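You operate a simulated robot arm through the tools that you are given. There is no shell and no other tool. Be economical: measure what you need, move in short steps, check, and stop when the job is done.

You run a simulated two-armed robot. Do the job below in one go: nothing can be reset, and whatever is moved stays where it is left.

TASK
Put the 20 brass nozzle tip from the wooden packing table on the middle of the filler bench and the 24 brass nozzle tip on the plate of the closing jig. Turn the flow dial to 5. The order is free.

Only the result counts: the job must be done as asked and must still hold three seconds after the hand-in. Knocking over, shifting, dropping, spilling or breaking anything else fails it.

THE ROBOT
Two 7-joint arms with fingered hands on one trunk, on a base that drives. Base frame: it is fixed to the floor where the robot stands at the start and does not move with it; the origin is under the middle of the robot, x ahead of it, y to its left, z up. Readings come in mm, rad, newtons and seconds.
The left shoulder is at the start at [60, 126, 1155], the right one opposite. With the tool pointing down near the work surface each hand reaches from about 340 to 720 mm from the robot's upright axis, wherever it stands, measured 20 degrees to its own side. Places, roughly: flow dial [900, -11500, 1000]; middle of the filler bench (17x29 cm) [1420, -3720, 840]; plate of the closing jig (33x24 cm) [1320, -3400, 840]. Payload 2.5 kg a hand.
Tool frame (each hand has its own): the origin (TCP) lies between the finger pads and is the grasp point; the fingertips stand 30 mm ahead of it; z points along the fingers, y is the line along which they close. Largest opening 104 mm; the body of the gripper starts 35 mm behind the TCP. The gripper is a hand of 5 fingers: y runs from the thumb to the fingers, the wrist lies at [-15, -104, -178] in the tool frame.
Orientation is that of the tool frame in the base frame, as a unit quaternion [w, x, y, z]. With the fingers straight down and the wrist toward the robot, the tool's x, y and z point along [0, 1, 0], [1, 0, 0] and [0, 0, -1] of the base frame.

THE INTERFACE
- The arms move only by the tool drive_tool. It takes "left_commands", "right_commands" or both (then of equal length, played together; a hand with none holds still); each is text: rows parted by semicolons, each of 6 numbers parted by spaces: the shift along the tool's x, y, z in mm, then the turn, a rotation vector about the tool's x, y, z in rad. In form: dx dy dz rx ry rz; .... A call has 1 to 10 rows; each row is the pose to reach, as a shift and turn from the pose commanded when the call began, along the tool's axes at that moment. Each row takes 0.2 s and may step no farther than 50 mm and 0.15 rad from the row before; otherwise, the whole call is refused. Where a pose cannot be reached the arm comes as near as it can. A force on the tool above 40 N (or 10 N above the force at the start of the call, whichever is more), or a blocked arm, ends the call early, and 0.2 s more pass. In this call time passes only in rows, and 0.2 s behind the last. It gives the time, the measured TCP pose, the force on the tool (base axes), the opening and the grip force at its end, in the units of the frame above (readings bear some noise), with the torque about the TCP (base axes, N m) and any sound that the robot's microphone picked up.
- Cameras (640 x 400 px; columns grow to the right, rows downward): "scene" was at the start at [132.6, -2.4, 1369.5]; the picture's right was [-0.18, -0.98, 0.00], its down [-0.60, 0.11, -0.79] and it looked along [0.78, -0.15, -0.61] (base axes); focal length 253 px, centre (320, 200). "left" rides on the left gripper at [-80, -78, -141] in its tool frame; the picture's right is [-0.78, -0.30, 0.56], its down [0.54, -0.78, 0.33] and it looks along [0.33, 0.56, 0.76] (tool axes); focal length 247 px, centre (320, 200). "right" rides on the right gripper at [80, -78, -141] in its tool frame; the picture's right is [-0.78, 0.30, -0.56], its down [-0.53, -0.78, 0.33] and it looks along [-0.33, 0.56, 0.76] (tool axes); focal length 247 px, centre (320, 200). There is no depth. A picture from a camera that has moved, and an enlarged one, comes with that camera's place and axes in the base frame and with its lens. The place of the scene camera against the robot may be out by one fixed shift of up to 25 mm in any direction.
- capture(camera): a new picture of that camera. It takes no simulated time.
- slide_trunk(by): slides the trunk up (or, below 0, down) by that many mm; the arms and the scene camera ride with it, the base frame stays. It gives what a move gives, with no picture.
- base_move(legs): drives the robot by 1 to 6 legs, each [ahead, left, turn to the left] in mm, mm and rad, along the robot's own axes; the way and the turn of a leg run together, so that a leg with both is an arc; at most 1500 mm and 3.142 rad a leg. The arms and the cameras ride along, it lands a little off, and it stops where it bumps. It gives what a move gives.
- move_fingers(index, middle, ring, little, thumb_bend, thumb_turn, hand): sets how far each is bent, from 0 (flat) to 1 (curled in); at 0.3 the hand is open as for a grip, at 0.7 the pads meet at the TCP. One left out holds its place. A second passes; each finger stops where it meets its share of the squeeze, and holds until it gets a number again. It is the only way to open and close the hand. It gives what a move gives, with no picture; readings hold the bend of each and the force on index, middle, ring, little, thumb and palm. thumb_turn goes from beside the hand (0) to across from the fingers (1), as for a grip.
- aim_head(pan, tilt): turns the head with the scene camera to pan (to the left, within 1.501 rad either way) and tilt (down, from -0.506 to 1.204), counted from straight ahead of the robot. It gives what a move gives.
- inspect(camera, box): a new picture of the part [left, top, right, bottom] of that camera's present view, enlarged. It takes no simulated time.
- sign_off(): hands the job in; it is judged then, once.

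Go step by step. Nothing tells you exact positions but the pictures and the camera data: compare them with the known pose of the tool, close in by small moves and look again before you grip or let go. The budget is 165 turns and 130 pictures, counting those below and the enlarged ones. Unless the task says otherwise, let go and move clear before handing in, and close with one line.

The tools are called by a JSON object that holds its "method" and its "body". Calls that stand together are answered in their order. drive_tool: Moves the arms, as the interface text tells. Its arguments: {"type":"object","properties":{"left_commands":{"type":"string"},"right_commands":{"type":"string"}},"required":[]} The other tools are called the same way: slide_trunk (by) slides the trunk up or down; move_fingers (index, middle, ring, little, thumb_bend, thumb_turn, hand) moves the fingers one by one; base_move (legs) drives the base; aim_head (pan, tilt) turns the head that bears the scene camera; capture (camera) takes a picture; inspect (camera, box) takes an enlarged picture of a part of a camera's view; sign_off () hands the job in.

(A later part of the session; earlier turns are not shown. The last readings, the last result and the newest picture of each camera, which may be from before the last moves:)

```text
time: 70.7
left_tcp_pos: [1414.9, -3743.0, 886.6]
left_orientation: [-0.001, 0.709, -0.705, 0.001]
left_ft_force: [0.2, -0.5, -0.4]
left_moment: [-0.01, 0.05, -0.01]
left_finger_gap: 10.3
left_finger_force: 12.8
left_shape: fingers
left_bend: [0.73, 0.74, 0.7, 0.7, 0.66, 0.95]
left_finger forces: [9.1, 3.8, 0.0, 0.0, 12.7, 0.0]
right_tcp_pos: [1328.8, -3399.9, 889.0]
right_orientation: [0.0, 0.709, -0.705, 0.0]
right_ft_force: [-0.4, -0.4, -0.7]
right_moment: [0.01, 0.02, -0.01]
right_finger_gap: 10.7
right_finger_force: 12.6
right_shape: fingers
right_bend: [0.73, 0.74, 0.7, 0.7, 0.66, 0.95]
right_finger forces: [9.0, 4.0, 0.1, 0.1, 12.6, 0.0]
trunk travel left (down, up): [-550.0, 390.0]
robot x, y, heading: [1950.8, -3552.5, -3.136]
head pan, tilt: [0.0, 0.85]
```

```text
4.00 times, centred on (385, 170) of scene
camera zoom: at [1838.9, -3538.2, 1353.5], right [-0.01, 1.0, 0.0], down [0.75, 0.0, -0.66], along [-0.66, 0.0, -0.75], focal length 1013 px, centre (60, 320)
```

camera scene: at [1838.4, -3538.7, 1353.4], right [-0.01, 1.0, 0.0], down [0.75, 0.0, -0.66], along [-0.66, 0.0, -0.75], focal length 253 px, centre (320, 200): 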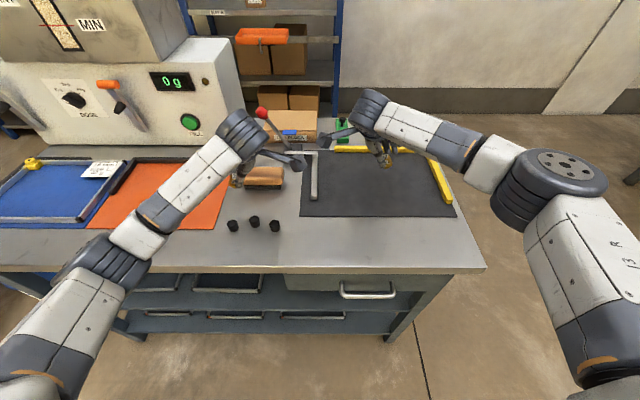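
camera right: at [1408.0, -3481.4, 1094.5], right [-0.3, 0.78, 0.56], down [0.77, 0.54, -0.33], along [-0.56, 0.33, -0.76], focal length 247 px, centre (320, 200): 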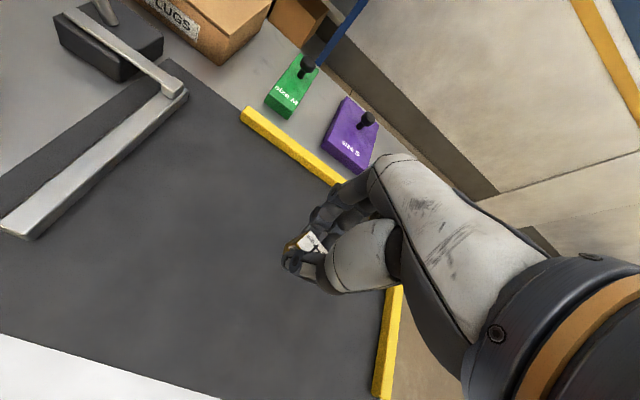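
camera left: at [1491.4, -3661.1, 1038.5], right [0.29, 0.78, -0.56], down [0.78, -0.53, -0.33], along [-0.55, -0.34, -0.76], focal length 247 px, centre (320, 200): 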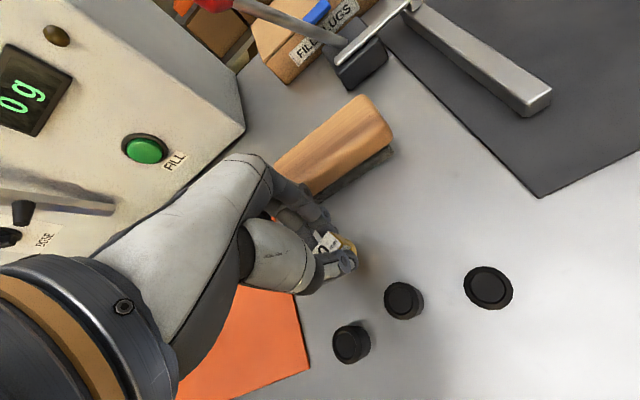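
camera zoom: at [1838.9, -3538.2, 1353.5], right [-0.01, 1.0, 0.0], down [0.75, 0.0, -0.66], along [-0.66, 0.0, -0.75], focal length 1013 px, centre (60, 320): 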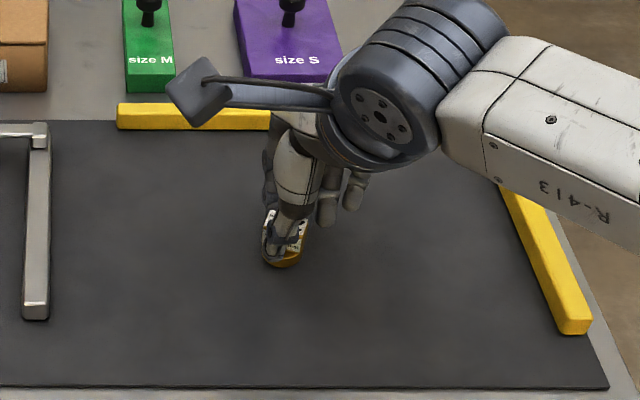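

No contact yet; continuing in 2 mm steps.

{"method": "drive_tool", "body": {"left_commands": "0 0 2 0 0 0", "right_commands": "0 0 2 0 0 0"}}

{"method": "drive_tool", "body": {"left_commands": "0 0 2 0 0 0", "right_commands": "0 0 2 0 0 0"}}

{"method": "drive_tool", "body": {"left_commands": "0 0 1.5 0 0 0", "right_commands": "0 0 1.5 0 0 0"}}

```text
time: 71.1
left_tcp_pos: [1415.6, -3742.4, 885.6]
left_orientation: [-0.001, 0.71, -0.704, 0.0]
left_ft_force: [-1.0, -0.1, -0.8]
left_moment: [-0.01, -0.02, -0.01]
left_finger_gap: 10.4
left_finger_force: 12.8
left_shape: fingers
left_bend: [0.73, 0.74, 0.7, 0.7, 0.66, 0.95]
left_finger forces: [9.2, 3.7, 0.1, 0.0, 12.7, 0.1]
right_tcp_pos: [1329.9, -3400.5, 887.4]
right_orientation: [0.001, 0.709, -0.705, -0.001]
right_ft_force: [-0.4, -0.5, 2.5]
right_moment: [0.03, 0.02, 0.01]
right_finger_gap: 10.3
right_finger_force: 13.3
right_shape: fingers
right_bend: [0.73, 0.74, 0.7, 0.7, 0.66, 0.95]
right_finger forces: [9.7, 4.7, 0.0, 0.0, 12.7, 0.0]
trunk travel left (down, up): [-550.0, 390.0]
robot x, y, heading: [1946.1, -3552.8, -3.14]
head pan, tilt: [0.0, 0.85]
```

```text
time: 71.5
left_tcp_pos: [1416.0, -3743.3, 883.3]
left_orientation: [0.0, 0.71, -0.705, -0.001]
left_ft_force: [1.0, 0.3, 1.9]
left_moment: [-0.03, 0.01, -0.02]
left_finger_gap: 10.5
left_finger_force: 13.3
left_shape: fingers
left_bend: [0.73, 0.74, 0.7, 0.7, 0.66, 0.95]
left_finger forces: [9.5, 3.7, 0.0, 0.0, 12.6, 0.0]
right_tcp_pos: [1329.4, -3400.2, 888.0]
right_orientation: [0.003, 0.709, -0.705, -0.002]
right_ft_force: [-2.4, 1.0, 9.5]
right_moment: [-0.03, -0.03, 0.05]
right_finger_gap: 10.7
right_finger_force: 16.0
right_shape: fingers
right_bend: [0.73, 0.74, 0.7, 0.7, 0.66, 0.95]
right_finger forces: [10.9, 6.4, 0.0, 0.0, 13.6, 0.0]
trunk travel left (down, up): [-550.0, 390.0]
robot x, y, heading: [1949.5, -3548.8, -3.131]
head pan, tilt: [0.0, 0.85]
```

```text
time: 71.9
left_tcp_pos: [1414.6, -3743.9, 884.0]
left_orientation: [0.001, 0.71, -0.704, -0.004]
left_ft_force: [-1.0, 0.3, 4.2]
left_moment: [0.08, -0.04, -0.02]
left_finger_gap: 10.5
left_finger_force: 13.5
left_shape: fingers
left_bend: [0.73, 0.74, 0.7, 0.7, 0.66, 0.95]
left_finger forces: [10.6, 4.2, 0.0, 0.0, 13.1, 0.0]
right_tcp_pos: [1330.1, -3400.1, 885.9]
right_orientation: [0.002, 0.709, -0.705, -0.002]
right_ft_force: [-3.7, 2.3, 16.4]
right_moment: [0.0, -0.04, 0.01]
right_finger_gap: 10.4
right_finger_force: 17.4
right_shape: fingers
right_bend: [0.74, 0.74, 0.7, 0.7, 0.67, 0.95]
right_finger forces: [12.3, 7.8, 0.0, 0.1, 15.2, 0.1]
trunk travel left (down, up): [-550.0, 390.0]
robot x, y, heading: [1947.3, -3554.4, -3.132]
head pan, tilt: [0.0, 0.85]
```

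Both tips are in contact with their surfaces (5 N and 16 N). I'll ease the right up slightly and release both gently.

{"method": "drive_tool", "body": {"right_commands": "0 0 -1.5 0 0 0"}}

{"method": "move_fingers", "body": {"hand": "left", "index": 0.62, "middle": 0.62, "ring": 0.62, "little": 0.62, "thumb_bend": 0.61}}

{"method": "move_fingers", "body": {"hand": "right", "index": 0.62, "middle": 0.62, "ring": 0.62, "little": 0.62, "thumb_bend": 0.61}}

{"method": "inspect", "body": {"camera": "left", "box": [240, 160, 400, 340]}}

{"method": "inspect", "body": {"camera": "right", "box": [240, 160, 400, 340]}}

```text
time: 72.3
left_tcp_pos: [1415.4, -3743.5, 882.9]
left_orientation: [0.001, 0.71, -0.705, -0.002]
left_ft_force: [-2.0, -0.2, 7.8]
left_moment: [0.04, -0.02, -0.01]
left_finger_gap: 10.0
left_finger_force: 15.6
left_shape: fingers
left_bend: [0.73, 0.74, 0.7, 0.7, 0.66, 0.95]
left_finger forces: [11.0, 5.9, 0.1, 0.0, 13.7, 0.0]
right_tcp_pos: [1329.6, -3401.3, 887.5]
right_orientation: [0.002, 0.709, -0.705, -0.003]
right_ft_force: [-5.6, 3.0, 14.1]
right_moment: [0.0, 0.03, -0.02]
right_finger_gap: 10.4
right_finger_force: 17.6
right_shape: fingers
right_bend: [0.74, 0.74, 0.7, 0.7, 0.67, 0.95]
right_finger forces: [13.4, 8.2, 0.0, 0.0, 13.7, 0.0]
trunk travel left (down, up): [-550.0, 390.0]
robot x, y, heading: [1953.0, -3550.0, -3.138]
head pan, tilt: [0.0, 0.85]
```

```text
time: 73.3
left_tcp_pos: [1417.0, -3743.1, 881.7]
left_orientation: [0.0, 0.71, -0.705, -0.002]
left_ft_force: [-0.3, 2.9, 8.8]
left_moment: [0.13, -0.13, 0.02]
left_finger_gap: 19.4
left_finger_force: 3.7
left_shape: fingers
left_bend: [0.62, 0.62, 0.62, 0.62, 0.63, 0.96]
left_finger forces: [0.0, 0.0, 0.1, 0.0, 8.3, 0.0]
right_tcp_pos: [1330.9, -3402.8, 886.5]
right_orientation: [0.001, 0.709, -0.705, -0.001]
right_ft_force: [-0.9, 0.9, 14.2]
right_moment: [-0.1, -0.14, 0.01]
right_finger_gap: 10.6
right_finger_force: 17.1
right_shape: fingers
right_bend: [0.74, 0.74, 0.7, 0.7, 0.67, 0.95]
right_finger forces: [12.3, 5.5, 0.1, 0.0, 16.7, 0.0]
trunk travel left (down, up): [-550.0, 390.0]
robot x, y, heading: [1946.9, -3552.4, -3.135]
head pan, tilt: [0.0, 0.85]
```

```text
time: 74.3
left_tcp_pos: [1416.8, -3744.2, 882.7]
left_orientation: [-0.001, 0.709, -0.705, -0.001]
left_ft_force: [1.1, 3.1, 6.8]
left_moment: [0.14, -0.15, 0.07]
left_finger_gap: 19.8
left_finger_force: 3.3
left_shape: fingers
left_bend: [0.62, 0.62, 0.62, 0.62, 0.63, 0.96]
left_finger forces: [0.0, 0.1, 0.1, 0.0, 7.9, 0.0]
right_tcp_pos: [1331.2, -3403.1, 885.9]
right_orientation: [0.002, 0.71, -0.704, -0.002]
right_ft_force: [1.9, -3.5, 14.9]
right_moment: [-0.16, -0.11, -0.03]
right_finger_gap: 18.8
right_finger_force: 7.9
right_shape: fingers
right_bend: [0.62, 0.66, 0.62, 0.62, 0.64, 0.96]
right_finger forces: [0.0, 7.5, 0.0, 0.0, 8.7, 0.0]
trunk travel left (down, up): [-550.0, 390.0]
robot x, y, heading: [1946.6, -3552.3, -3.133]
head pan, tilt: [0.0, 0.85]
```

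```text
2.22 times, centred on (320, 250) of left
camera zoom: at [1493.4, -3662.7, 1024.0], right [0.29, 0.78, -0.56], down [0.78, -0.53, -0.33], along [-0.55, -0.34, -0.76], focal length 549 px, centre (320, 89)
```

zoom: 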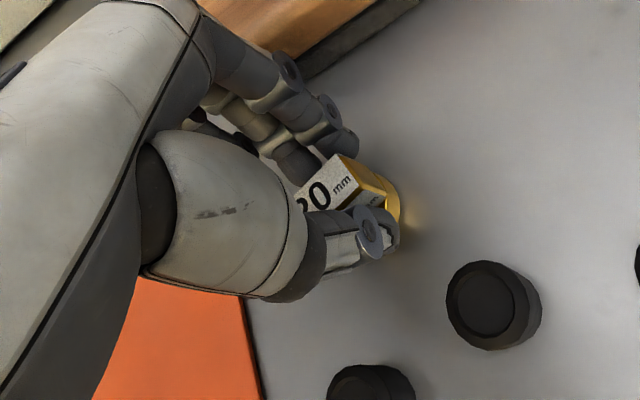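

```text
2.22 times, centred on (320, 250) of right
camera zoom: at [1409.8, -3482.9, 1026.8], right [-0.3, 0.77, 0.56], down [0.77, 0.54, -0.34], along [-0.56, 0.33, -0.76], focal length 549 px, centre (320, 89)
```

zoom: 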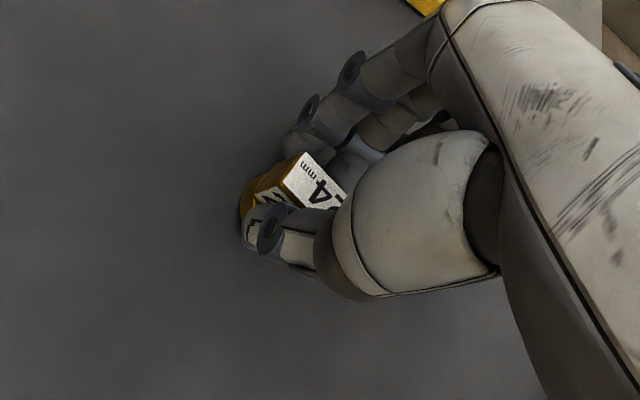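

Thumbs and the middle finger still lean on the tips, and the arms press down a little. I'll unload slightly, then open further.

{"method": "drive_tool", "body": {"left_commands": "0 0 -1.5 0 0 0", "right_commands": "0 0 -2 0 0 0"}}

{"method": "move_fingers", "body": {"hand": "left", "index": 0.57, "middle": 0.57, "ring": 0.57, "little": 0.57, "thumb_bend": 0.55}}

{"method": "move_fingers", "body": {"hand": "right", "index": 0.57, "middle": 0.57, "ring": 0.57, "little": 0.57, "thumb_bend": 0.55}}

{"method": "inspect", "body": {"camera": "left", "box": [240, 160, 400, 340]}}

{"method": "inspect", "body": {"camera": "right", "box": [240, 160, 400, 340]}}

```text
time: 74.7
left_tcp_pos: [1417.0, -3745.0, 882.6]
left_orientation: [0.0, 0.71, -0.704, 0.0]
left_ft_force: [-0.3, 1.6, 6.3]
left_moment: [0.1, -0.13, 0.05]
left_finger_gap: 19.9
left_finger_force: 4.0
left_shape: fingers
left_bend: [0.62, 0.62, 0.62, 0.62, 0.63, 0.96]
left_finger forces: [0.1, 0.1, 0.1, 0.1, 7.2, 0.0]
right_tcp_pos: [1331.1, -3401.7, 886.9]
right_orientation: [-0.001, 0.709, -0.705, 0.0]
right_ft_force: [-0.2, -2.7, 7.2]
right_moment: [-0.15, -0.1, -0.05]
right_finger_gap: 19.1
right_finger_force: 2.8
right_shape: fingers
right_bend: [0.62, 0.62, 0.62, 0.62, 0.64, 0.96]
right_finger forces: [0.0, 0.1, 0.0, 0.0, 7.9, 0.1]
trunk travel left (down, up): [-550.0, 390.0]
robot x, y, heading: [1954.6, -3553.6, -3.135]
head pan, tilt: [0.0, 0.85]
```

```text
time: 75.7
left_tcp_pos: [1414.3, -3744.5, 881.7]
left_orientation: [0.0, 0.71, -0.705, -0.001]
left_ft_force: [0.1, 0.9, -0.9]
left_moment: [-0.01, 0.02, 0.01]
left_finger_gap: 37.2
left_finger_force: 0.1
left_shape: fingers
left_bend: [0.56, 0.56, 0.56, 0.56, 0.55, 0.97]
left_finger forces: [0.0, 0.1, 0.0, 0.1, 0.0, 0.0]
right_tcp_pos: [1330.8, -3401.9, 887.2]
right_orientation: [-0.001, 0.709, -0.705, -0.001]
right_ft_force: [-0.1, -0.9, 3.6]
right_moment: [-0.1, -0.02, -0.02]
right_finger_gap: 19.9
right_finger_force: 2.9
right_shape: fingers
right_bend: [0.62, 0.62, 0.62, 0.62, 0.63, 0.96]
right_finger forces: [0.1, 0.0, 0.0, 0.1, 5.3, 0.0]
trunk travel left (down, up): [-550.0, 390.0]
robot x, y, heading: [1949.0, -3551.2, -3.14]
head pan, tilt: [0.0, 0.85]
```

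```text
time: 76.7
left_tcp_pos: [1415.7, -3744.5, 882.5]
left_orientation: [0.0, 0.71, -0.704, -0.001]
left_ft_force: [-0.4, 0.0, -0.2]
left_moment: [0.05, 0.0, 0.0]
left_finger_gap: 37.4
left_finger_force: 0.0
left_shape: fingers
left_bend: [0.56, 0.56, 0.56, 0.56, 0.55, 0.97]
left_finger forces: [0.1, 0.0, 0.1, 0.1, 0.1, 0.1]
right_tcp_pos: [1329.4, -3401.3, 888.1]
right_orientation: [0.001, 0.709, -0.706, 0.0]
right_ft_force: [0.7, -0.7, 0.6]
right_moment: [-0.06, 0.02, 0.01]
right_finger_gap: 37.2
right_finger_force: 0.0
right_shape: fingers
right_bend: [0.56, 0.56, 0.56, 0.56, 0.55, 0.97]
right_finger forces: [0.0, 0.0, 0.0, 0.0, 0.0, 0.0]
trunk travel left (down, up): [-550.0, 390.0]
robot x, y, heading: [1950.5, -3551.7, -3.136]
head pan, tilt: [0.0, 0.85]
```

```text
2.22 times, centred on (320, 250) of left
camera zoom: at [1491.7, -3662.6, 1023.8], right [0.29, 0.78, -0.56], down [0.78, -0.53, -0.33], along [-0.55, -0.34, -0.76], focal length 549 px, centre (320, 89)
```

zoom: 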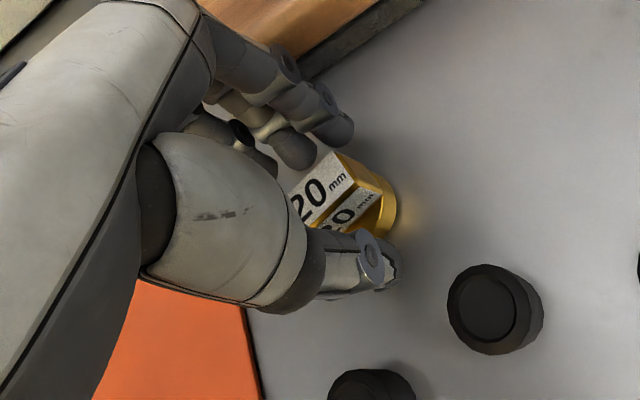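

```text
2.22 times, centred on (320, 250) of right
camera zoom: at [1407.8, -3482.0, 1027.4], right [-0.3, 0.77, 0.56], down [0.77, 0.54, -0.33], along [-0.56, 0.33, -0.76], focal length 549 px, centre (320, 89)
```

zoom: 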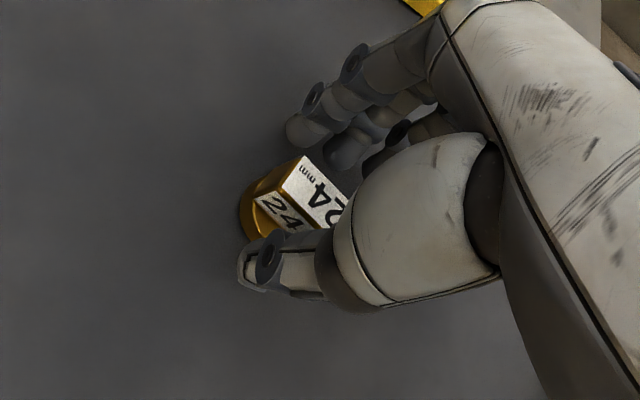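

Both tips stand free and upright. I'll lift the hands straight up.

{"method": "drive_tool", "body": {"left_commands": "0 0 -10 0 0 0;0 0 -25 0 0 0;0 0 -50 0 0 0;0 0 -90 0 0 0;0 0 -130 0 0 0;0 0 -170 0 0 0", "right_commands": "0 0 -10 0 0 0;0 0 -25 0 0 0;0 0 -50 0 0 0;0 0 -90 0 0 0;0 0 -130 0 0 0;0 0 -170 0 0 0"}}

{"method": "capture", "body": {"camera": "scene"}}

{"method": "capture", "body": {"camera": "left"}}

{"method": "capture", "body": {"camera": "right"}}

```text
time: 78.1
left_tcp_pos: [1414.9, -3742.7, 1053.1]
left_orientation: [0.0, 0.71, -0.704, 0.001]
left_ft_force: [0.0, 0.3, -0.7]
left_moment: [-0.03, 0.0, -0.02]
left_finger_gap: 37.4
left_finger_force: 0.0
left_shape: fingers
left_bend: [0.56, 0.56, 0.56, 0.56, 0.55, 0.97]
left_finger forces: [0.0, 0.0, 0.1, 0.0, 0.1, 0.0]
right_tcp_pos: [1328.4, -3401.0, 1058.3]
right_orientation: [0.0, 0.708, -0.706, 0.001]
right_ft_force: [-0.3, 0.3, 0.9]
right_moment: [0.0, 0.01, 0.0]
right_finger_gap: 37.2
right_finger_force: 0.0
right_shape: fingers
right_bend: [0.56, 0.56, 0.56, 0.56, 0.55, 0.97]
right_finger forces: [0.0, 0.1, 0.1, 0.0, 0.0, 0.1]
trunk travel left (down, up): [-550.0, 390.0]
robot x, y, heading: [1949.8, -3554.8, -3.136]
head pan, tilt: [0.0, 0.85]
```

```text
61 pictures are left
camera scene: at [1839.5, -3538.2, 1353.4], right [-0.01, 1.0, 0.0], down [0.75, 0.0, -0.66], along [-0.66, 0.0, -0.75], focal length 253 px, centre (320, 200)
```

scene: 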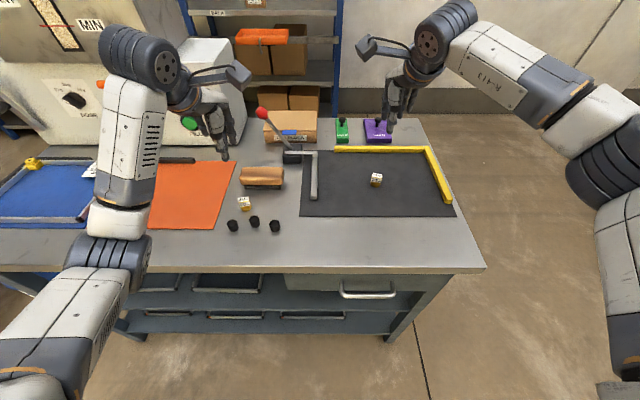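

```text
60 pictures are left
camera left: at [1492.1, -3661.9, 1195.0], right [0.29, 0.78, -0.56], down [0.78, -0.53, -0.33], along [-0.55, -0.34, -0.76], focal length 247 px, centre (320, 200)
```

left: 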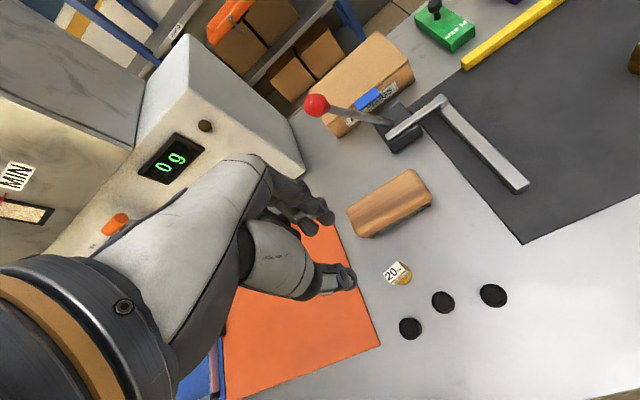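

```text
59 pictures are left
camera right: at [1406.8, -3481.3, 1198.7], right [-0.3, 0.77, 0.56], down [0.77, 0.54, -0.33], along [-0.56, 0.33, -0.76], focal length 247 px, centre (320, 200)
```

right: 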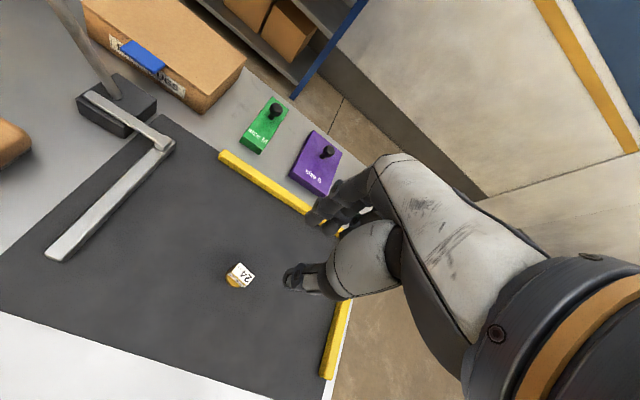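

Both tips are placed properly and nothing else moved. Next I'll back away from the bench, turn toward -y, and look toward the flow dial.

{"method": "base_move", "body": {"legs": [[-450, 0, 0], [0, 0, 1.565]]}}

{"method": "aim_head", "body": {"pan": 0.15, "tilt": 0.2}}

{"method": "capture", "body": {"camera": "scene"}}

```text
time: 84.6
left_tcp_pos: [2571.4, -4094.0, 1052.6]
left_orientation: [-0.001, 1.0, -0.022, -0.001]
left_ft_force: [0.2, 0.5, -0.9]
left_moment: [-0.03, -0.01, 0.04]
left_finger_gap: 37.1
left_finger_force: 0.2
left_shape: fingers
left_bend: [0.56, 0.56, 0.56, 0.56, 0.55, 0.97]
left_finger forces: [0.1, 0.0, 0.1, 0.0, 0.0, 0.1]
right_tcp_pos: [2224.7, -4162.8, 1057.7]
right_orientation: [0.0, 1.0, -0.024, 0.0]
right_ft_force: [-0.3, 0.6, 0.0]
right_moment: [0.01, 0.02, 0.01]
right_finger_gap: 37.4
right_finger_force: 0.1
right_shape: fingers
right_bend: [0.56, 0.56, 0.56, 0.56, 0.55, 0.97]
right_finger forces: [0.1, 0.0, 0.1, 0.1, 0.1, 0.0]
trunk travel left (down, up): [-550.0, 390.0]
robot x, y, heading: [2407.6, -3551.2, -1.62]
head pan, tilt: [0.0, 0.85]
```

```text
time: 85.6
left_tcp_pos: [2569.7, -4094.3, 1052.9]
left_orientation: [-0.001, 1.0, -0.023, -0.001]
left_ft_force: [0.7, -0.3, 0.4]
left_moment: [-0.03, 0.0, -0.01]
left_finger_gap: 37.1
left_finger_force: 0.0
left_shape: fingers
left_bend: [0.56, 0.56, 0.56, 0.56, 0.55, 0.97]
left_finger forces: [0.0, 0.0, 0.0, 0.1, 0.0, 0.0]
right_tcp_pos: [2224.5, -4163.0, 1058.6]
right_orientation: [0.0, 1.0, -0.023, 0.0]
right_ft_force: [-0.2, -0.4, 0.4]
right_moment: [-0.03, 0.01, 0.0]
right_finger_gap: 37.3
right_finger_force: 0.1
right_shape: fingers
right_bend: [0.56, 0.56, 0.56, 0.56, 0.55, 0.97]
right_finger forces: [0.0, 0.0, 0.1, 0.0, 0.0, 0.0]
trunk travel left (down, up): [-550.0, 390.0]
robot x, y, heading: [2406.3, -3551.5, -1.62]
head pan, tilt: [0.15, 0.201]
```

```text
58 pictures are left
camera scene: at [2422.5, -3669.2, 1411.1], right [-0.99, -0.1, 0.0], down [-0.02, 0.2, -0.98], along [0.1, -0.97, -0.2], focal length 253 px, centre (320, 200)
```

scene: 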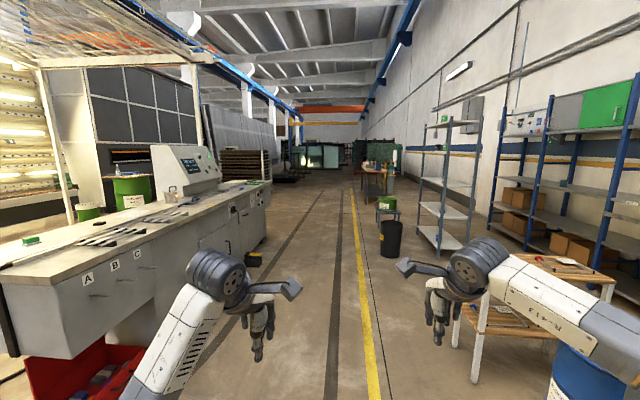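

{"method": "inspect", "body": {"camera": "scene", "box": [320, 120, 440, 220]}}

```text
4.00 times, centred on (380, 170) of scene
camera zoom: at [2422.5, -3669.2, 1411.1], right [-0.99, -0.1, 0.0], down [-0.02, 0.2, -0.98], along [0.1, -0.97, -0.2], focal length 1013 px, centre (80, 320)
```

zoom: 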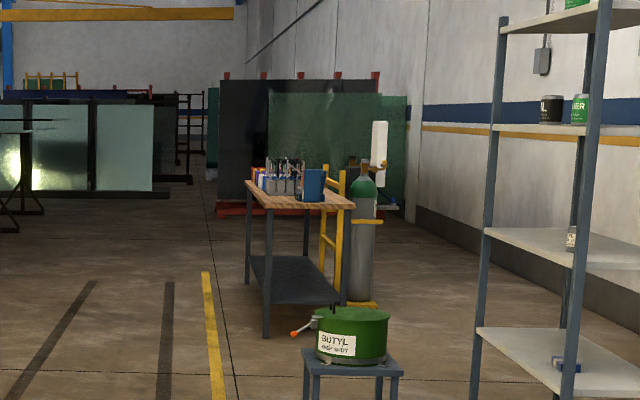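

The gas cylinder with a regulator beyond the far table is near the given dial position. The aisle at x≈2400 is clear, so I'll drive down it.

{"method": "base_move", "body": {"legs": [[0, 0, 0.05], [1500, 0, 0], [1500, 0, 0], [1500, 0, 0], [1000, 0, 0]]}}

{"method": "aim_head", "body": {"pan": -0.45, "tilt": 0.2}}

{"method": "capture", "body": {"camera": "scene"}}

```text
time: 112.3
left_tcp_pos: [2490.2, -9581.3, 1051.9]
left_orientation: [-0.001, 1.0, -0.002, -0.002]
left_ft_force: [0.8, 0.0, -0.5]
left_moment: [-0.01, -0.03, 0.0]
left_finger_gap: 37.2
left_finger_force: 0.1
left_shape: fingers
left_bend: [0.56, 0.56, 0.56, 0.56, 0.55, 0.97]
left_finger forces: [0.0, 0.1, 0.1, 0.0, 0.0, 0.1]
right_tcp_pos: [2147.3, -9664.7, 1057.2]
right_orientation: [0.0, 1.0, -0.002, 0.0]
right_ft_force: [0.1, 0.0, -0.2]
right_moment: [-0.01, 0.0, 0.0]
right_finger_gap: 37.4
right_finger_force: 0.1
right_shape: fingers
right_bend: [0.56, 0.56, 0.56, 0.56, 0.55, 0.97]
right_finger forces: [0.0, 0.1, 0.0, 0.1, 0.0, 0.0]
trunk travel left (down, up): [-550.0, 390.0]
robot x, y, heading: [2300.9, -9041.7, -1.57]
head pan, tilt: [0.15, 0.201]
```

```text
time: 113.3
left_tcp_pos: [2489.6, -9581.3, 1053.4]
left_orientation: [0.0, 1.0, -0.002, 0.0]
left_ft_force: [0.0, -0.1, 0.0]
left_moment: [0.02, 0.01, 0.02]
left_finger_gap: 37.3
left_finger_force: 0.0
left_shape: fingers
left_bend: [0.56, 0.56, 0.56, 0.56, 0.55, 0.97]
left_finger forces: [0.0, 0.0, 0.0, 0.1, 0.0, 0.0]
right_tcp_pos: [2147.1, -9665.0, 1057.9]
right_orientation: [0.001, 1.0, -0.003, 0.0]
right_ft_force: [-0.5, -1.0, 0.0]
right_moment: [0.02, -0.02, 0.02]
right_finger_gap: 37.2
right_finger_force: 0.0
right_shape: fingers
right_bend: [0.56, 0.56, 0.56, 0.56, 0.55, 0.97]
right_finger forces: [0.0, 0.0, 0.0, 0.0, 0.0, 0.1]
trunk travel left (down, up): [-550.0, 390.0]
robot x, y, heading: [2305.9, -9044.2, -1.574]
head pan, tilt: [-0.45, 0.201]
```

```text
56 pictures are left
camera scene: at [2270.7, -9154.9, 1411.2], right [-0.9, 0.44, 0.0], down [0.09, 0.18, -0.98], along [-0.43, -0.88, -0.2], focal length 253 px, centre (320, 200)
```

scene: 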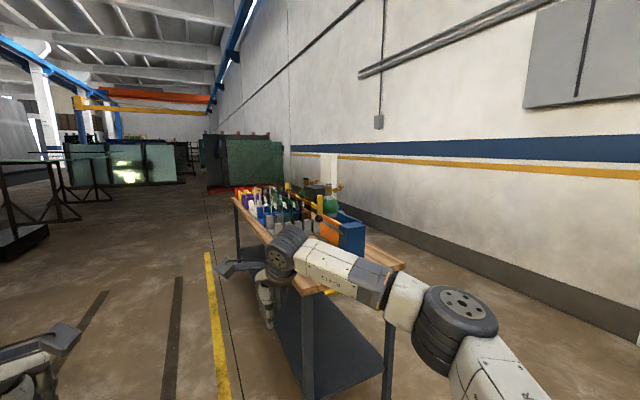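

The table occupies x 1443–1950 and y -9990 to about -11000, and the cylinder is beyond it. I'll shift 350 mm away from the table, drive past it to y≈-11450, and face -x.

{"method": "base_move", "body": {"legs": [[0, 350, 0], [1200, 0, 0], [1200, 0, 0]]}}

{"method": "aim_head", "body": {"pan": -1.4, "tilt": 0.3}}

{"method": "capture", "body": {"camera": "scene"}}

```text
time: 126.9
left_tcp_pos: [2852.7, -11977.7, 1052.5]
left_orientation: [0.0, 1.0, 0.005, -0.002]
left_ft_force: [0.6, 0.0, -0.4]
left_moment: [0.0, 0.02, 0.0]
left_finger_gap: 37.4
left_finger_force: 0.0
left_shape: fingers
left_bend: [0.56, 0.56, 0.56, 0.56, 0.55, 0.97]
left_finger forces: [0.1, 0.1, 0.0, 0.0, 0.0, 0.0]
right_tcp_pos: [2509.8, -12065.7, 1058.0]
right_orientation: [0.0, 1.0, 0.004, 0.0]
right_ft_force: [0.3, -0.6, 0.7]
right_moment: [0.0, 0.04, 0.01]
right_finger_gap: 37.2
right_finger_force: 0.1
right_shape: fingers
right_bend: [0.56, 0.56, 0.56, 0.56, 0.55, 0.97]
right_finger forces: [0.0, 0.1, 0.2, 0.0, 0.0, 0.0]
trunk travel left (down, up): [-550.0, 390.0]
robot x, y, heading: [2655.6, -11444.2, -1.568]
head pan, tilt: [-0.45, 0.201]
```

```text
time: 128.1
left_tcp_pos: [2852.4, -11978.2, 1052.5]
left_orientation: [-0.001, 1.0, 0.004, -0.002]
left_ft_force: [0.6, 0.0, 0.1]
left_moment: [0.01, -0.02, 0.02]
left_finger_gap: 37.2
left_finger_force: 0.1
left_shape: fingers
left_bend: [0.56, 0.56, 0.56, 0.56, 0.55, 0.97]
left_finger forces: [0.0, 0.0, 0.1, 0.0, 0.0, 0.0]
right_tcp_pos: [2509.3, -12066.1, 1057.3]
right_orientation: [0.001, 1.0, 0.004, 0.0]
right_ft_force: [-0.2, 0.1, -0.9]
right_moment: [-0.01, 0.0, -0.04]
right_finger_gap: 37.3
right_finger_force: 0.0
right_shape: fingers
right_bend: [0.56, 0.56, 0.56, 0.56, 0.55, 0.97]
right_finger forces: [0.0, 0.0, 0.1, 0.0, 0.1, 0.0]
trunk travel left (down, up): [-550.0, 390.0]
robot x, y, heading: [2662.1, -11444.9, -1.559]
head pan, tilt: [-1.4, 0.3]
```

```text
55 pictures are left
camera scene: at [2575.4, -11486.6, 1401.9], right [-0.18, 0.98, 0.0], down [0.29, 0.05, -0.96], along [-0.94, -0.17, -0.3], focal length 253 px, centre (320, 200)
```

scene: 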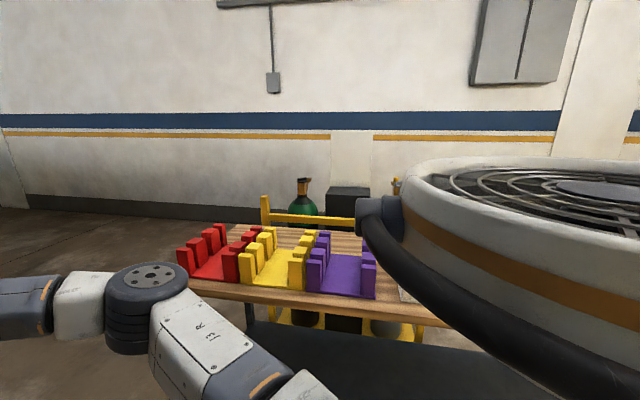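

The table runs on to y≈-12060, with the cylinder group behind it. I'll turn to face -x for a clear view.

{"method": "base_move", "body": {"legs": [[0, 0, -1.57]]}}

{"method": "aim_head", "body": {"pan": 0, "tilt": 0.3}}

{"method": "capture", "body": {"camera": "scene"}}

{"method": "inspect", "body": {"camera": "scene", "box": [220, 140, 420, 270]}}

```text
time: 132.3
left_tcp_pos: [2126.5, -11642.3, 1054.1]
left_orientation: [0.0, 0.714, -0.7, -0.001]
left_ft_force: [-0.2, 0.3, 0.2]
left_moment: [-0.01, -0.01, 0.02]
left_finger_gap: 37.2
left_finger_force: 0.1
left_shape: fingers
left_bend: [0.56, 0.56, 0.56, 0.56, 0.55, 0.97]
left_finger forces: [0.0, 0.0, 0.0, 0.1, 0.1, 0.1]
right_tcp_pos: [2035.2, -11301.5, 1057.4]
right_orientation: [0.001, 0.713, -0.701, -0.001]
right_ft_force: [0.3, -0.6, 0.3]
right_moment: [-0.01, -0.01, -0.03]
right_finger_gap: 37.4
right_finger_force: 0.0
right_shape: fingers
right_bend: [0.56, 0.56, 0.56, 0.56, 0.55, 0.97]
right_finger forces: [0.0, 0.0, 0.0, 0.0, 0.1, 0.0]
trunk travel left (down, up): [-550.0, 390.0]
robot x, y, heading: [2659.2, -11444.6, -3.124]
head pan, tilt: [-1.4, 0.3]
```

```text
time: 133.9
left_tcp_pos: [2128.6, -11641.5, 1053.9]
left_orientation: [-0.001, 0.714, -0.7, -0.001]
left_ft_force: [-0.3, 1.2, -0.5]
left_moment: [-0.01, -0.01, -0.02]
left_finger_gap: 37.4
left_finger_force: 0.1
left_shape: fingers
left_bend: [0.56, 0.56, 0.56, 0.56, 0.55, 0.97]
left_finger forces: [0.1, 0.0, 0.1, 0.1, 0.0, 0.1]
right_tcp_pos: [2036.1, -11301.9, 1057.5]
right_orientation: [0.0, 0.714, -0.701, -0.001]
right_ft_force: [-1.1, 0.4, 0.0]
right_moment: [0.0, -0.01, -0.02]
right_finger_gap: 37.2
right_finger_force: 0.0
right_shape: fingers
right_bend: [0.56, 0.56, 0.56, 0.56, 0.55, 0.97]
right_finger forces: [0.0, 0.1, 0.1, 0.0, 0.1, 0.1]
trunk travel left (down, up): [-550.0, 390.0]
robot x, y, heading: [2659.9, -11444.9, -3.118]
head pan, tilt: [0.0, 0.3]
```

```text
54 pictures are left
camera scene: at [2533.6, -11432.4, 1401.9], right [-0.02, 1.0, 0.0], down [0.3, 0.01, -0.96], along [-0.96, -0.02, -0.3], focal length 253 px, centre (320, 200)
```

scene: 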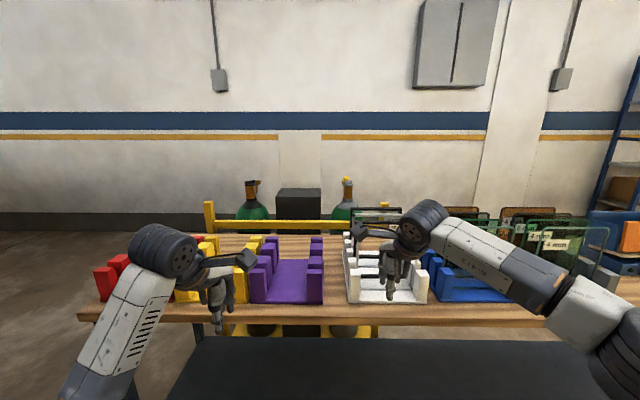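

```text
3.08 times, centred on (320, 205) of scene
camera zoom: at [2533.6, -11432.4, 1401.9], right [-0.02, 1.0, 0.0], down [0.3, 0.01, -0.96], along [-0.96, -0.02, -0.3], focal length 779 px, centre (320, 185)
```

zoom: 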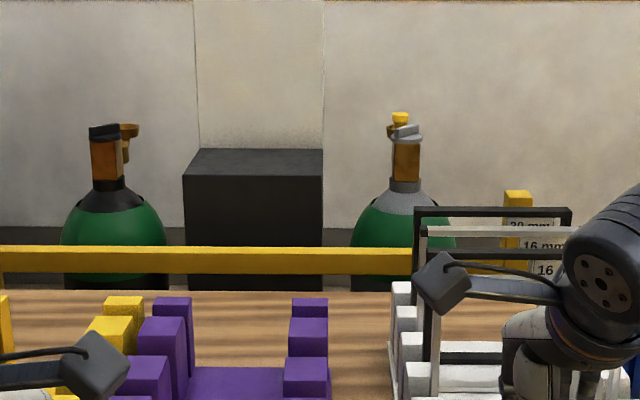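

The valves' backs and a black box face me, so the dial probably faces the wall (-x). I'll go around the table's far end and check the corridor behind it.

{"method": "base_move", "body": {"legs": [[0, 1300, 0]]}}

{"method": "aim_head", "body": {"pan": 0.1, "tilt": 0.3}}

{"method": "capture", "body": {"camera": "scene"}}

```text
time: 140.5
left_tcp_pos: [2146.8, -12957.0, 1053.4]
left_orientation: [-0.001, 0.712, -0.702, -0.001]
left_ft_force: [-0.6, -0.1, -0.2]
left_moment: [0.01, -0.01, 0.0]
left_finger_gap: 36.9
left_finger_force: 0.1
left_shape: fingers
left_bend: [0.56, 0.56, 0.56, 0.56, 0.55, 0.97]
left_finger forces: [0.1, 0.0, 0.1, 0.1, 0.0, 0.1]
right_tcp_pos: [2058.1, -12614.0, 1058.2]
right_orientation: [0.0, 0.712, -0.703, -0.001]
right_ft_force: [0.5, -0.1, 1.1]
right_moment: [0.02, 0.0, -0.01]
right_finger_gap: 37.4
right_finger_force: 0.1
right_shape: fingers
right_bend: [0.56, 0.56, 0.56, 0.56, 0.55, 0.97]
right_finger forces: [0.0, 0.0, 0.0, 0.1, 0.0, 0.0]
trunk travel left (down, up): [-550.0, 390.0]
robot x, y, heading: [2682.9, -12757.7, -3.132]
head pan, tilt: [0.0, 0.3]
```

```text
time: 141.2
left_tcp_pos: [2147.8, -12955.3, 1052.9]
left_orientation: [-0.001, 0.712, -0.702, 0.0]
left_ft_force: [0.2, -0.2, -0.8]
left_moment: [0.02, 0.0, 0.0]
left_finger_gap: 37.5
left_finger_force: 0.0
left_shape: fingers
left_bend: [0.56, 0.56, 0.56, 0.56, 0.55, 0.97]
left_finger forces: [0.0, 0.1, 0.1, 0.0, 0.0, 0.1]
right_tcp_pos: [2058.0, -12614.0, 1058.5]
right_orientation: [0.0, 0.711, -0.703, -0.001]
right_ft_force: [-0.5, 0.4, 0.4]
right_moment: [0.0, 0.0, -0.03]
right_finger_gap: 37.1
right_finger_force: 0.1
right_shape: fingers
right_bend: [0.56, 0.56, 0.56, 0.56, 0.55, 0.97]
right_finger forces: [0.0, 0.0, 0.0, 0.0, 0.0, 0.0]
trunk travel left (down, up): [-550.0, 390.0]
robot x, y, heading: [2678.7, -12759.8, -3.132]
head pan, tilt: [0.099, 0.3]
```

```text
52 pictures are left
camera scene: at [2555.2, -12757.3, 1401.9], right [-0.11, 0.99, 0.0], down [0.29, 0.03, -0.96], along [-0.95, -0.11, -0.3], focal length 253 px, centre (320, 200)
```

scene: 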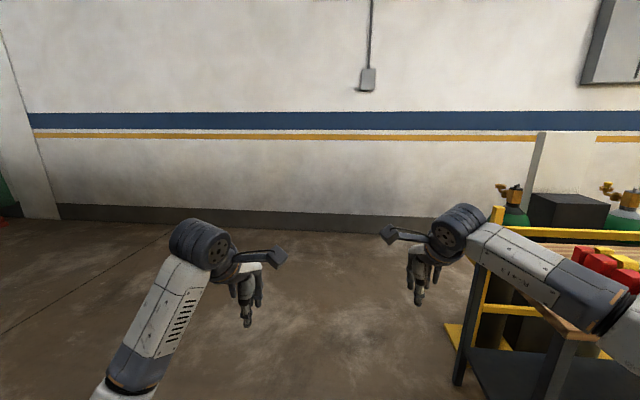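

The floor is open to the wall at x≈-670. I'll drive round the table end to x≈350, then turn toward +x and look at the cylinders' wall side.

{"method": "base_move", "body": {"legs": [[0, 400, 0], [1200, 0, 0], [1130, 0, 0], [0, 0, 1.57], [0, 0, 1.56]]}}

{"method": "aim_head", "body": {"pan": 0.9, "tilt": 0.3}}

{"method": "capture", "body": {"camera": "scene"}}

```text
time: 162.3
left_tcp_pos: [876.4, -13019.6, 1053.0]
left_orientation: [0.0, 0.71, 0.704, -0.001]
left_ft_force: [0.0, -0.1, -0.3]
left_moment: [-0.02, -0.01, 0.01]
left_finger_gap: 37.3
left_finger_force: 0.0
left_shape: fingers
left_bend: [0.56, 0.56, 0.56, 0.56, 0.55, 0.97]
left_finger forces: [0.1, 0.1, 0.1, 0.0, 0.1, 0.0]
right_tcp_pos: [957.9, -13364.3, 1057.4]
right_orientation: [0.0, 0.71, 0.704, 0.0]
right_ft_force: [0.3, -0.6, 0.3]
right_moment: [0.03, -0.02, -0.02]
right_finger_gap: 37.2
right_finger_force: 0.1
right_shape: fingers
right_bend: [0.56, 0.56, 0.56, 0.56, 0.55, 0.97]
right_finger forces: [0.0, 0.0, 0.0, 0.0, 0.1, 0.0]
trunk travel left (down, up): [-550.0, 390.0]
robot x, y, heading: [339.4, -13204.8, -0.005]
head pan, tilt: [0.099, 0.3]
```

```text
time: 163.5
left_tcp_pos: [875.4, -13020.4, 1053.4]
left_orientation: [0.001, 0.71, 0.704, -0.001]
left_ft_force: [1.0, 0.2, 0.1]
left_moment: [0.01, 0.0, -0.01]
left_finger_gap: 37.4
left_finger_force: 0.1
left_shape: fingers
left_bend: [0.56, 0.56, 0.56, 0.56, 0.55, 0.97]
left_finger forces: [0.1, 0.0, 0.0, 0.0, 0.0, 0.1]
right_tcp_pos: [958.7, -13363.6, 1058.1]
right_orientation: [0.002, 0.71, 0.704, 0.001]
right_ft_force: [-0.7, -0.7, -0.5]
right_moment: [-0.04, 0.0, 0.01]
right_finger_gap: 37.5
right_finger_force: 0.0
right_shape: fingers
right_bend: [0.56, 0.56, 0.56, 0.56, 0.55, 0.97]
right_finger forces: [0.1, 0.0, 0.1, 0.0, 0.0, 0.0]
trunk travel left (down, up): [-550.0, 390.0]
robot x, y, heading: [341.0, -13206.5, -0.005]
head pan, tilt: [0.901, 0.3]
```

```text
51 pictures are left
camera scene: at [445.5, -13118.6, 1401.9], right [0.78, -0.63, 0.0], down [-0.19, -0.23, -0.96], along [0.6, 0.74, -0.3], focal length 253 px, centre (320, 200)
```

scene: 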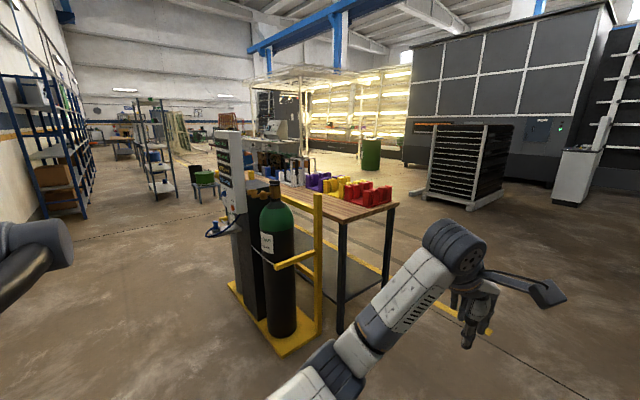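

The white control panel on the trolley faces -x, at about x 900. I'll back off 120 mm and slide along to stand in front of it.

{"method": "base_move", "body": {"legs": [[-120, 0, 0], [0, 1200, 0], [0, 450, 0]]}}

{"method": "aim_head", "body": {"pan": 0, "tilt": 0.4}}

{"method": "capture", "body": {"camera": "scene"}}

```text
time: 172.7
left_tcp_pos: [793.7, -11383.7, 1052.9]
left_orientation: [0.0, 0.719, 0.695, -0.001]
left_ft_force: [0.0, 0.0, -1.6]
left_moment: [0.0, -0.01, 0.0]
left_finger_gap: 37.2
left_finger_force: 0.0
left_shape: fingers
left_bend: [0.56, 0.56, 0.56, 0.56, 0.55, 0.97]
left_finger forces: [0.0, 0.0, 0.0, 0.0, 0.0, 0.0]
right_tcp_pos: [867.5, -11728.2, 1058.2]
right_orientation: [0.001, 0.72, 0.694, 0.0]
right_ft_force: [0.7, -0.5, 0.1]
right_moment: [0.03, -0.03, 0.02]
right_finger_gap: 37.3
right_finger_force: 0.1
right_shape: fingers
right_bend: [0.56, 0.56, 0.56, 0.56, 0.55, 0.97]
right_finger forces: [0.0, 0.0, 0.0, 0.0, 0.1, 0.1]
trunk travel left (down, up): [-550.0, 390.0]
robot x, y, heading: [254.0, -11554.6, -0.038]
head pan, tilt: [0.901, 0.3]
```

```text
time: 173.9
left_tcp_pos: [793.6, -11384.0, 1053.4]
left_orientation: [0.0, 0.719, 0.695, 0.001]
left_ft_force: [-0.6, 0.7, -0.1]
left_moment: [0.0, 0.01, 0.02]
left_finger_gap: 37.3
left_finger_force: 0.1
left_shape: fingers
left_bend: [0.56, 0.56, 0.56, 0.56, 0.55, 0.97]
left_finger forces: [0.0, 0.0, 0.1, 0.0, 0.0, 0.0]
right_tcp_pos: [867.1, -11729.6, 1057.8]
right_orientation: [0.0, 0.72, 0.694, 0.001]
right_ft_force: [-0.9, 0.8, 0.7]
right_moment: [0.04, 0.0, -0.02]
right_finger_gap: 37.3
right_finger_force: 0.0
right_shape: fingers
right_bend: [0.56, 0.56, 0.56, 0.56, 0.55, 0.97]
right_finger forces: [0.1, 0.1, 0.0, 0.0, 0.0, 0.1]
trunk travel left (down, up): [-550.0, 390.0]
robot x, y, heading: [251.6, -11553.4, -0.035]
head pan, tilt: [0.0, 0.4]
```

```text
50 pictures are left
camera scene: at [392.2, -11544.5, 1392.6], right [-0.03, -1.0, 0.0], down [-0.39, 0.01, -0.92], along [0.92, -0.03, -0.39], focal length 253 px, centre (320, 200)
```

scene: 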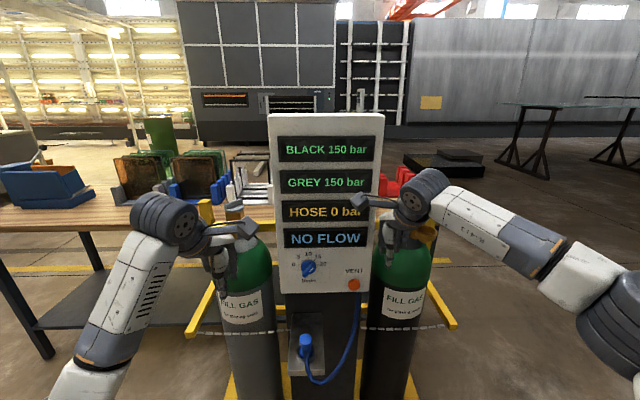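

{"method": "inspect", "body": {"camera": "scene", "box": [270, 230, 380, 310]}}

{"method": "inspect", "body": {"camera": "scene", "box": [200, 130, 460, 390]}}

```text
5.00 times, centred on (325, 270) of scene
camera zoom: at [392.2, -11544.5, 1392.6], right [-0.03, -1.0, 0.0], down [-0.39, 0.01, -0.92], along [0.92, -0.03, -0.39], focal length 1266 px, centre (295, -150)
```

zoom: 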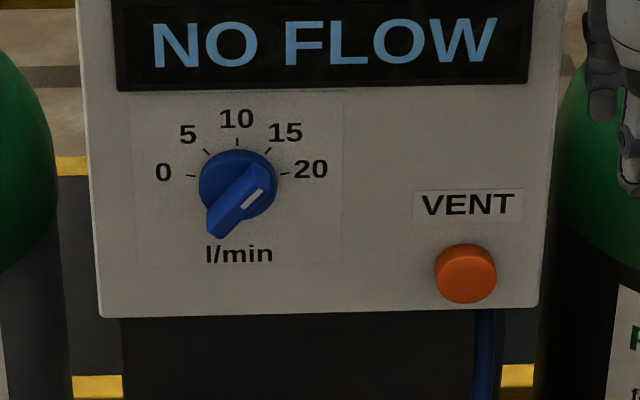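

```text
1.54 times, centred on (330, 260) of scene
camera zoom: at [392.2, -11544.5, 1392.6], right [-0.03, -1.0, 0.0], down [-0.39, 0.01, -0.92], along [0.92, -0.03, -0.39], focal length 390 px, centre (305, 108)
```

zoom: 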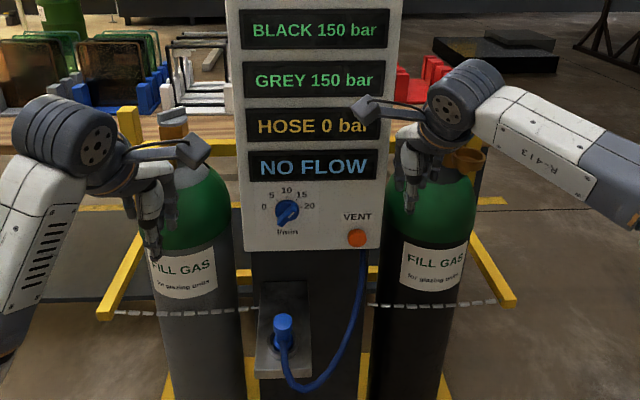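

The dial sits at about (900, -11533, 1000), pointing near 15, with ticks every ~40°; 5 is about 80° anticlockwise. I'll use the right hand in a "handshake" pose. First I retract both hands and shift left about 215 mm so that the dial lies before the right shoulder.

{"method": "drive_tool", "body": {"left_commands": "0 -45 0 0 0 0;0 -90 0 0 0 0;0 -135 0 0 0 0;0 -180 0 0 0 0", "right_commands": "0 -48 0 0 0 0;0 -96 0 0 0 0;0 -144 0 0 0 0;0 -190 0 0 0 0;0 -230 0 0 0 0"}}

{"method": "base_move", "body": {"legs": [[0, 0, 0.036], [0, 215, 0]]}}

{"method": "aim_head", "body": {"pan": -0.4, "tilt": 0.6}}

{"method": "capture", "body": {"camera": "scene"}}

```text
refused: give rows for one hand, or as many for the one as for the other
```

```text
time: 175.9
left_tcp_pos: [786.7, -11144.5, 1054.2]
left_orientation: [0.001, 0.705, 0.709, -0.001]
left_ft_force: [-0.3, -0.6, -1.3]
left_moment: [-0.02, -0.04, 0.05]
left_finger_gap: 37.4
left_finger_force: 0.1
left_shape: fingers
left_bend: [0.56, 0.56, 0.56, 0.56, 0.55, 0.97]
left_finger forces: [0.1, 0.0, 0.0, 0.0, 0.0, 0.0]
right_tcp_pos: [872.8, -11488.6, 1058.4]
right_orientation: [0.001, 0.706, 0.708, 0.0]
right_ft_force: [0.0, 1.1, 0.0]
right_moment: [-0.03, -0.01, -0.02]
right_finger_gap: 37.1
right_finger_force: 0.0
right_shape: fingers
right_bend: [0.56, 0.56, 0.56, 0.56, 0.55, 0.97]
right_finger forces: [0.1, 0.1, 0.0, 0.0, 0.0, 0.0]
trunk travel left (down, up): [-550.0, 390.0]
robot x, y, heading: [253.2, -11338.3, 0.006]
head pan, tilt: [0.0, 0.4]
```

```text
time: 176.8
left_tcp_pos: [787.5, -11145.3, 1053.7]
left_orientation: [0.0, 0.705, 0.71, 0.0]
left_ft_force: [-0.1, 0.2, 0.1]
left_moment: [-0.01, 0.01, -0.01]
left_finger_gap: 37.5
left_finger_force: 0.0
left_shape: fingers
left_bend: [0.56, 0.56, 0.56, 0.56, 0.55, 0.97]
left_finger forces: [0.1, 0.0, 0.0, 0.0, 0.0, 0.1]
right_tcp_pos: [873.3, -11487.2, 1057.9]
right_orientation: [0.001, 0.707, 0.707, 0.001]
right_ft_force: [-0.1, 0.5, 0.3]
right_moment: [0.01, -0.01, 0.02]
right_finger_gap: 37.3
right_finger_force: 0.0
right_shape: fingers
right_bend: [0.56, 0.56, 0.56, 0.56, 0.55, 0.97]
right_finger forces: [0.0, 0.1, 0.1, 0.0, 0.1, 0.1]
trunk travel left (down, up): [-550.0, 390.0]
robot x, y, heading: [253.4, -11336.3, 0.007]
head pan, tilt: [-0.4, 0.6]
```

```text
47 pictures are left
camera scene: at [380.8, -11356.1, 1374.4], right [-0.39, -0.92, 0.0], down [-0.52, 0.22, -0.83], along [0.76, -0.32, -0.56], focal length 253 px, centre (320, 200)
```

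scene: 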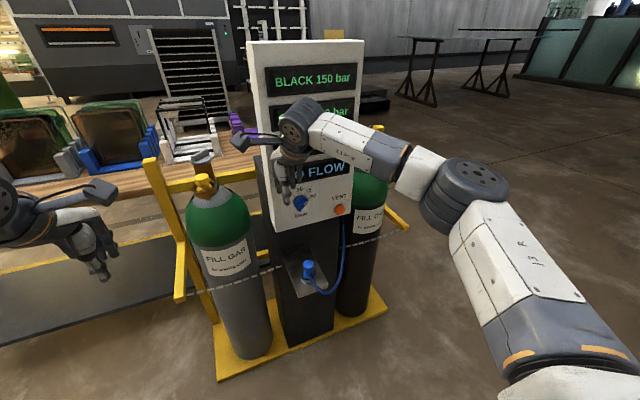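

The retract was refused, since the rows were unequal, but the drive stayed clear of the panel. Retracting now.

{"method": "drive_tool", "body": {"left_commands": "0 -40 0 0 0 0;0 -80 0 0 0 0;0 -120 0 0 0 0;0 -150 0 0 0 0;0 -150 0 0 0 0", "right_commands": "0 -45 0 0 0 0;0 -90 0 0 0 0;0 -135 0 0 0 0;0 -180 0 0 0 0;0 -220 0 0 0 0"}}

{"method": "inspect", "body": {"camera": "scene", "box": [250, 150, 370, 250]}}

{"method": "capture", "body": {"camera": "right"}}

```text
time: 178.0
left_tcp_pos: [633.9, -11147.3, 1052.8]
left_orientation: [0.0, 0.706, 0.708, -0.001]
left_ft_force: [0.6, 0.0, 0.1]
left_moment: [0.02, -0.02, 0.01]
left_finger_gap: 37.4
left_finger_force: 0.0
left_shape: fingers
left_bend: [0.56, 0.56, 0.56, 0.56, 0.55, 0.97]
left_finger forces: [0.0, 0.0, 0.0, 0.0, 0.0, 0.0]
right_tcp_pos: [653.0, -11486.7, 1054.9]
right_orientation: [0.001, 0.707, 0.707, 0.0]
right_ft_force: [0.7, 0.3, -0.1]
right_moment: [0.02, 0.0, -0.01]
right_finger_gap: 37.5
right_finger_force: 0.1
right_shape: fingers
right_bend: [0.56, 0.56, 0.56, 0.56, 0.55, 0.97]
right_finger forces: [0.0, 0.0, 0.1, 0.0, 0.1, 0.1]
trunk travel left (down, up): [-550.0, 390.0]
robot x, y, heading: [249.9, -11334.4, 0.002]
head pan, tilt: [-0.4, 0.6]
```

```text
4.00 times, centred on (310, 200) of scene
camera zoom: at [380.5, -11356.2, 1374.4], right [-0.39, -0.92, 0.0], down [-0.52, 0.22, -0.83], along [0.76, -0.32, -0.56], focal length 1013 px, centre (360, 200)
```

zoom: 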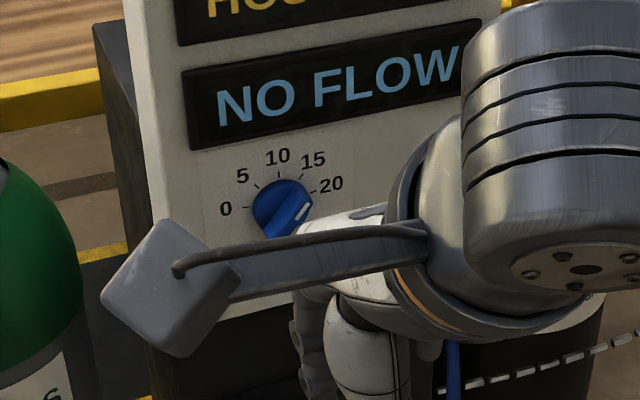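

```text
45 pictures are left
camera right: at [575.1, -11407.6, 1195.7], right [0.3, -0.78, 0.56], down [-0.78, -0.54, -0.33], along [0.56, -0.33, -0.76], focal length 247 px, centre (320, 200)
```

right: 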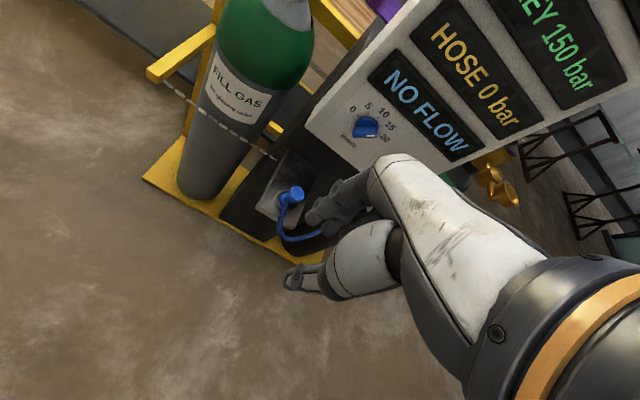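

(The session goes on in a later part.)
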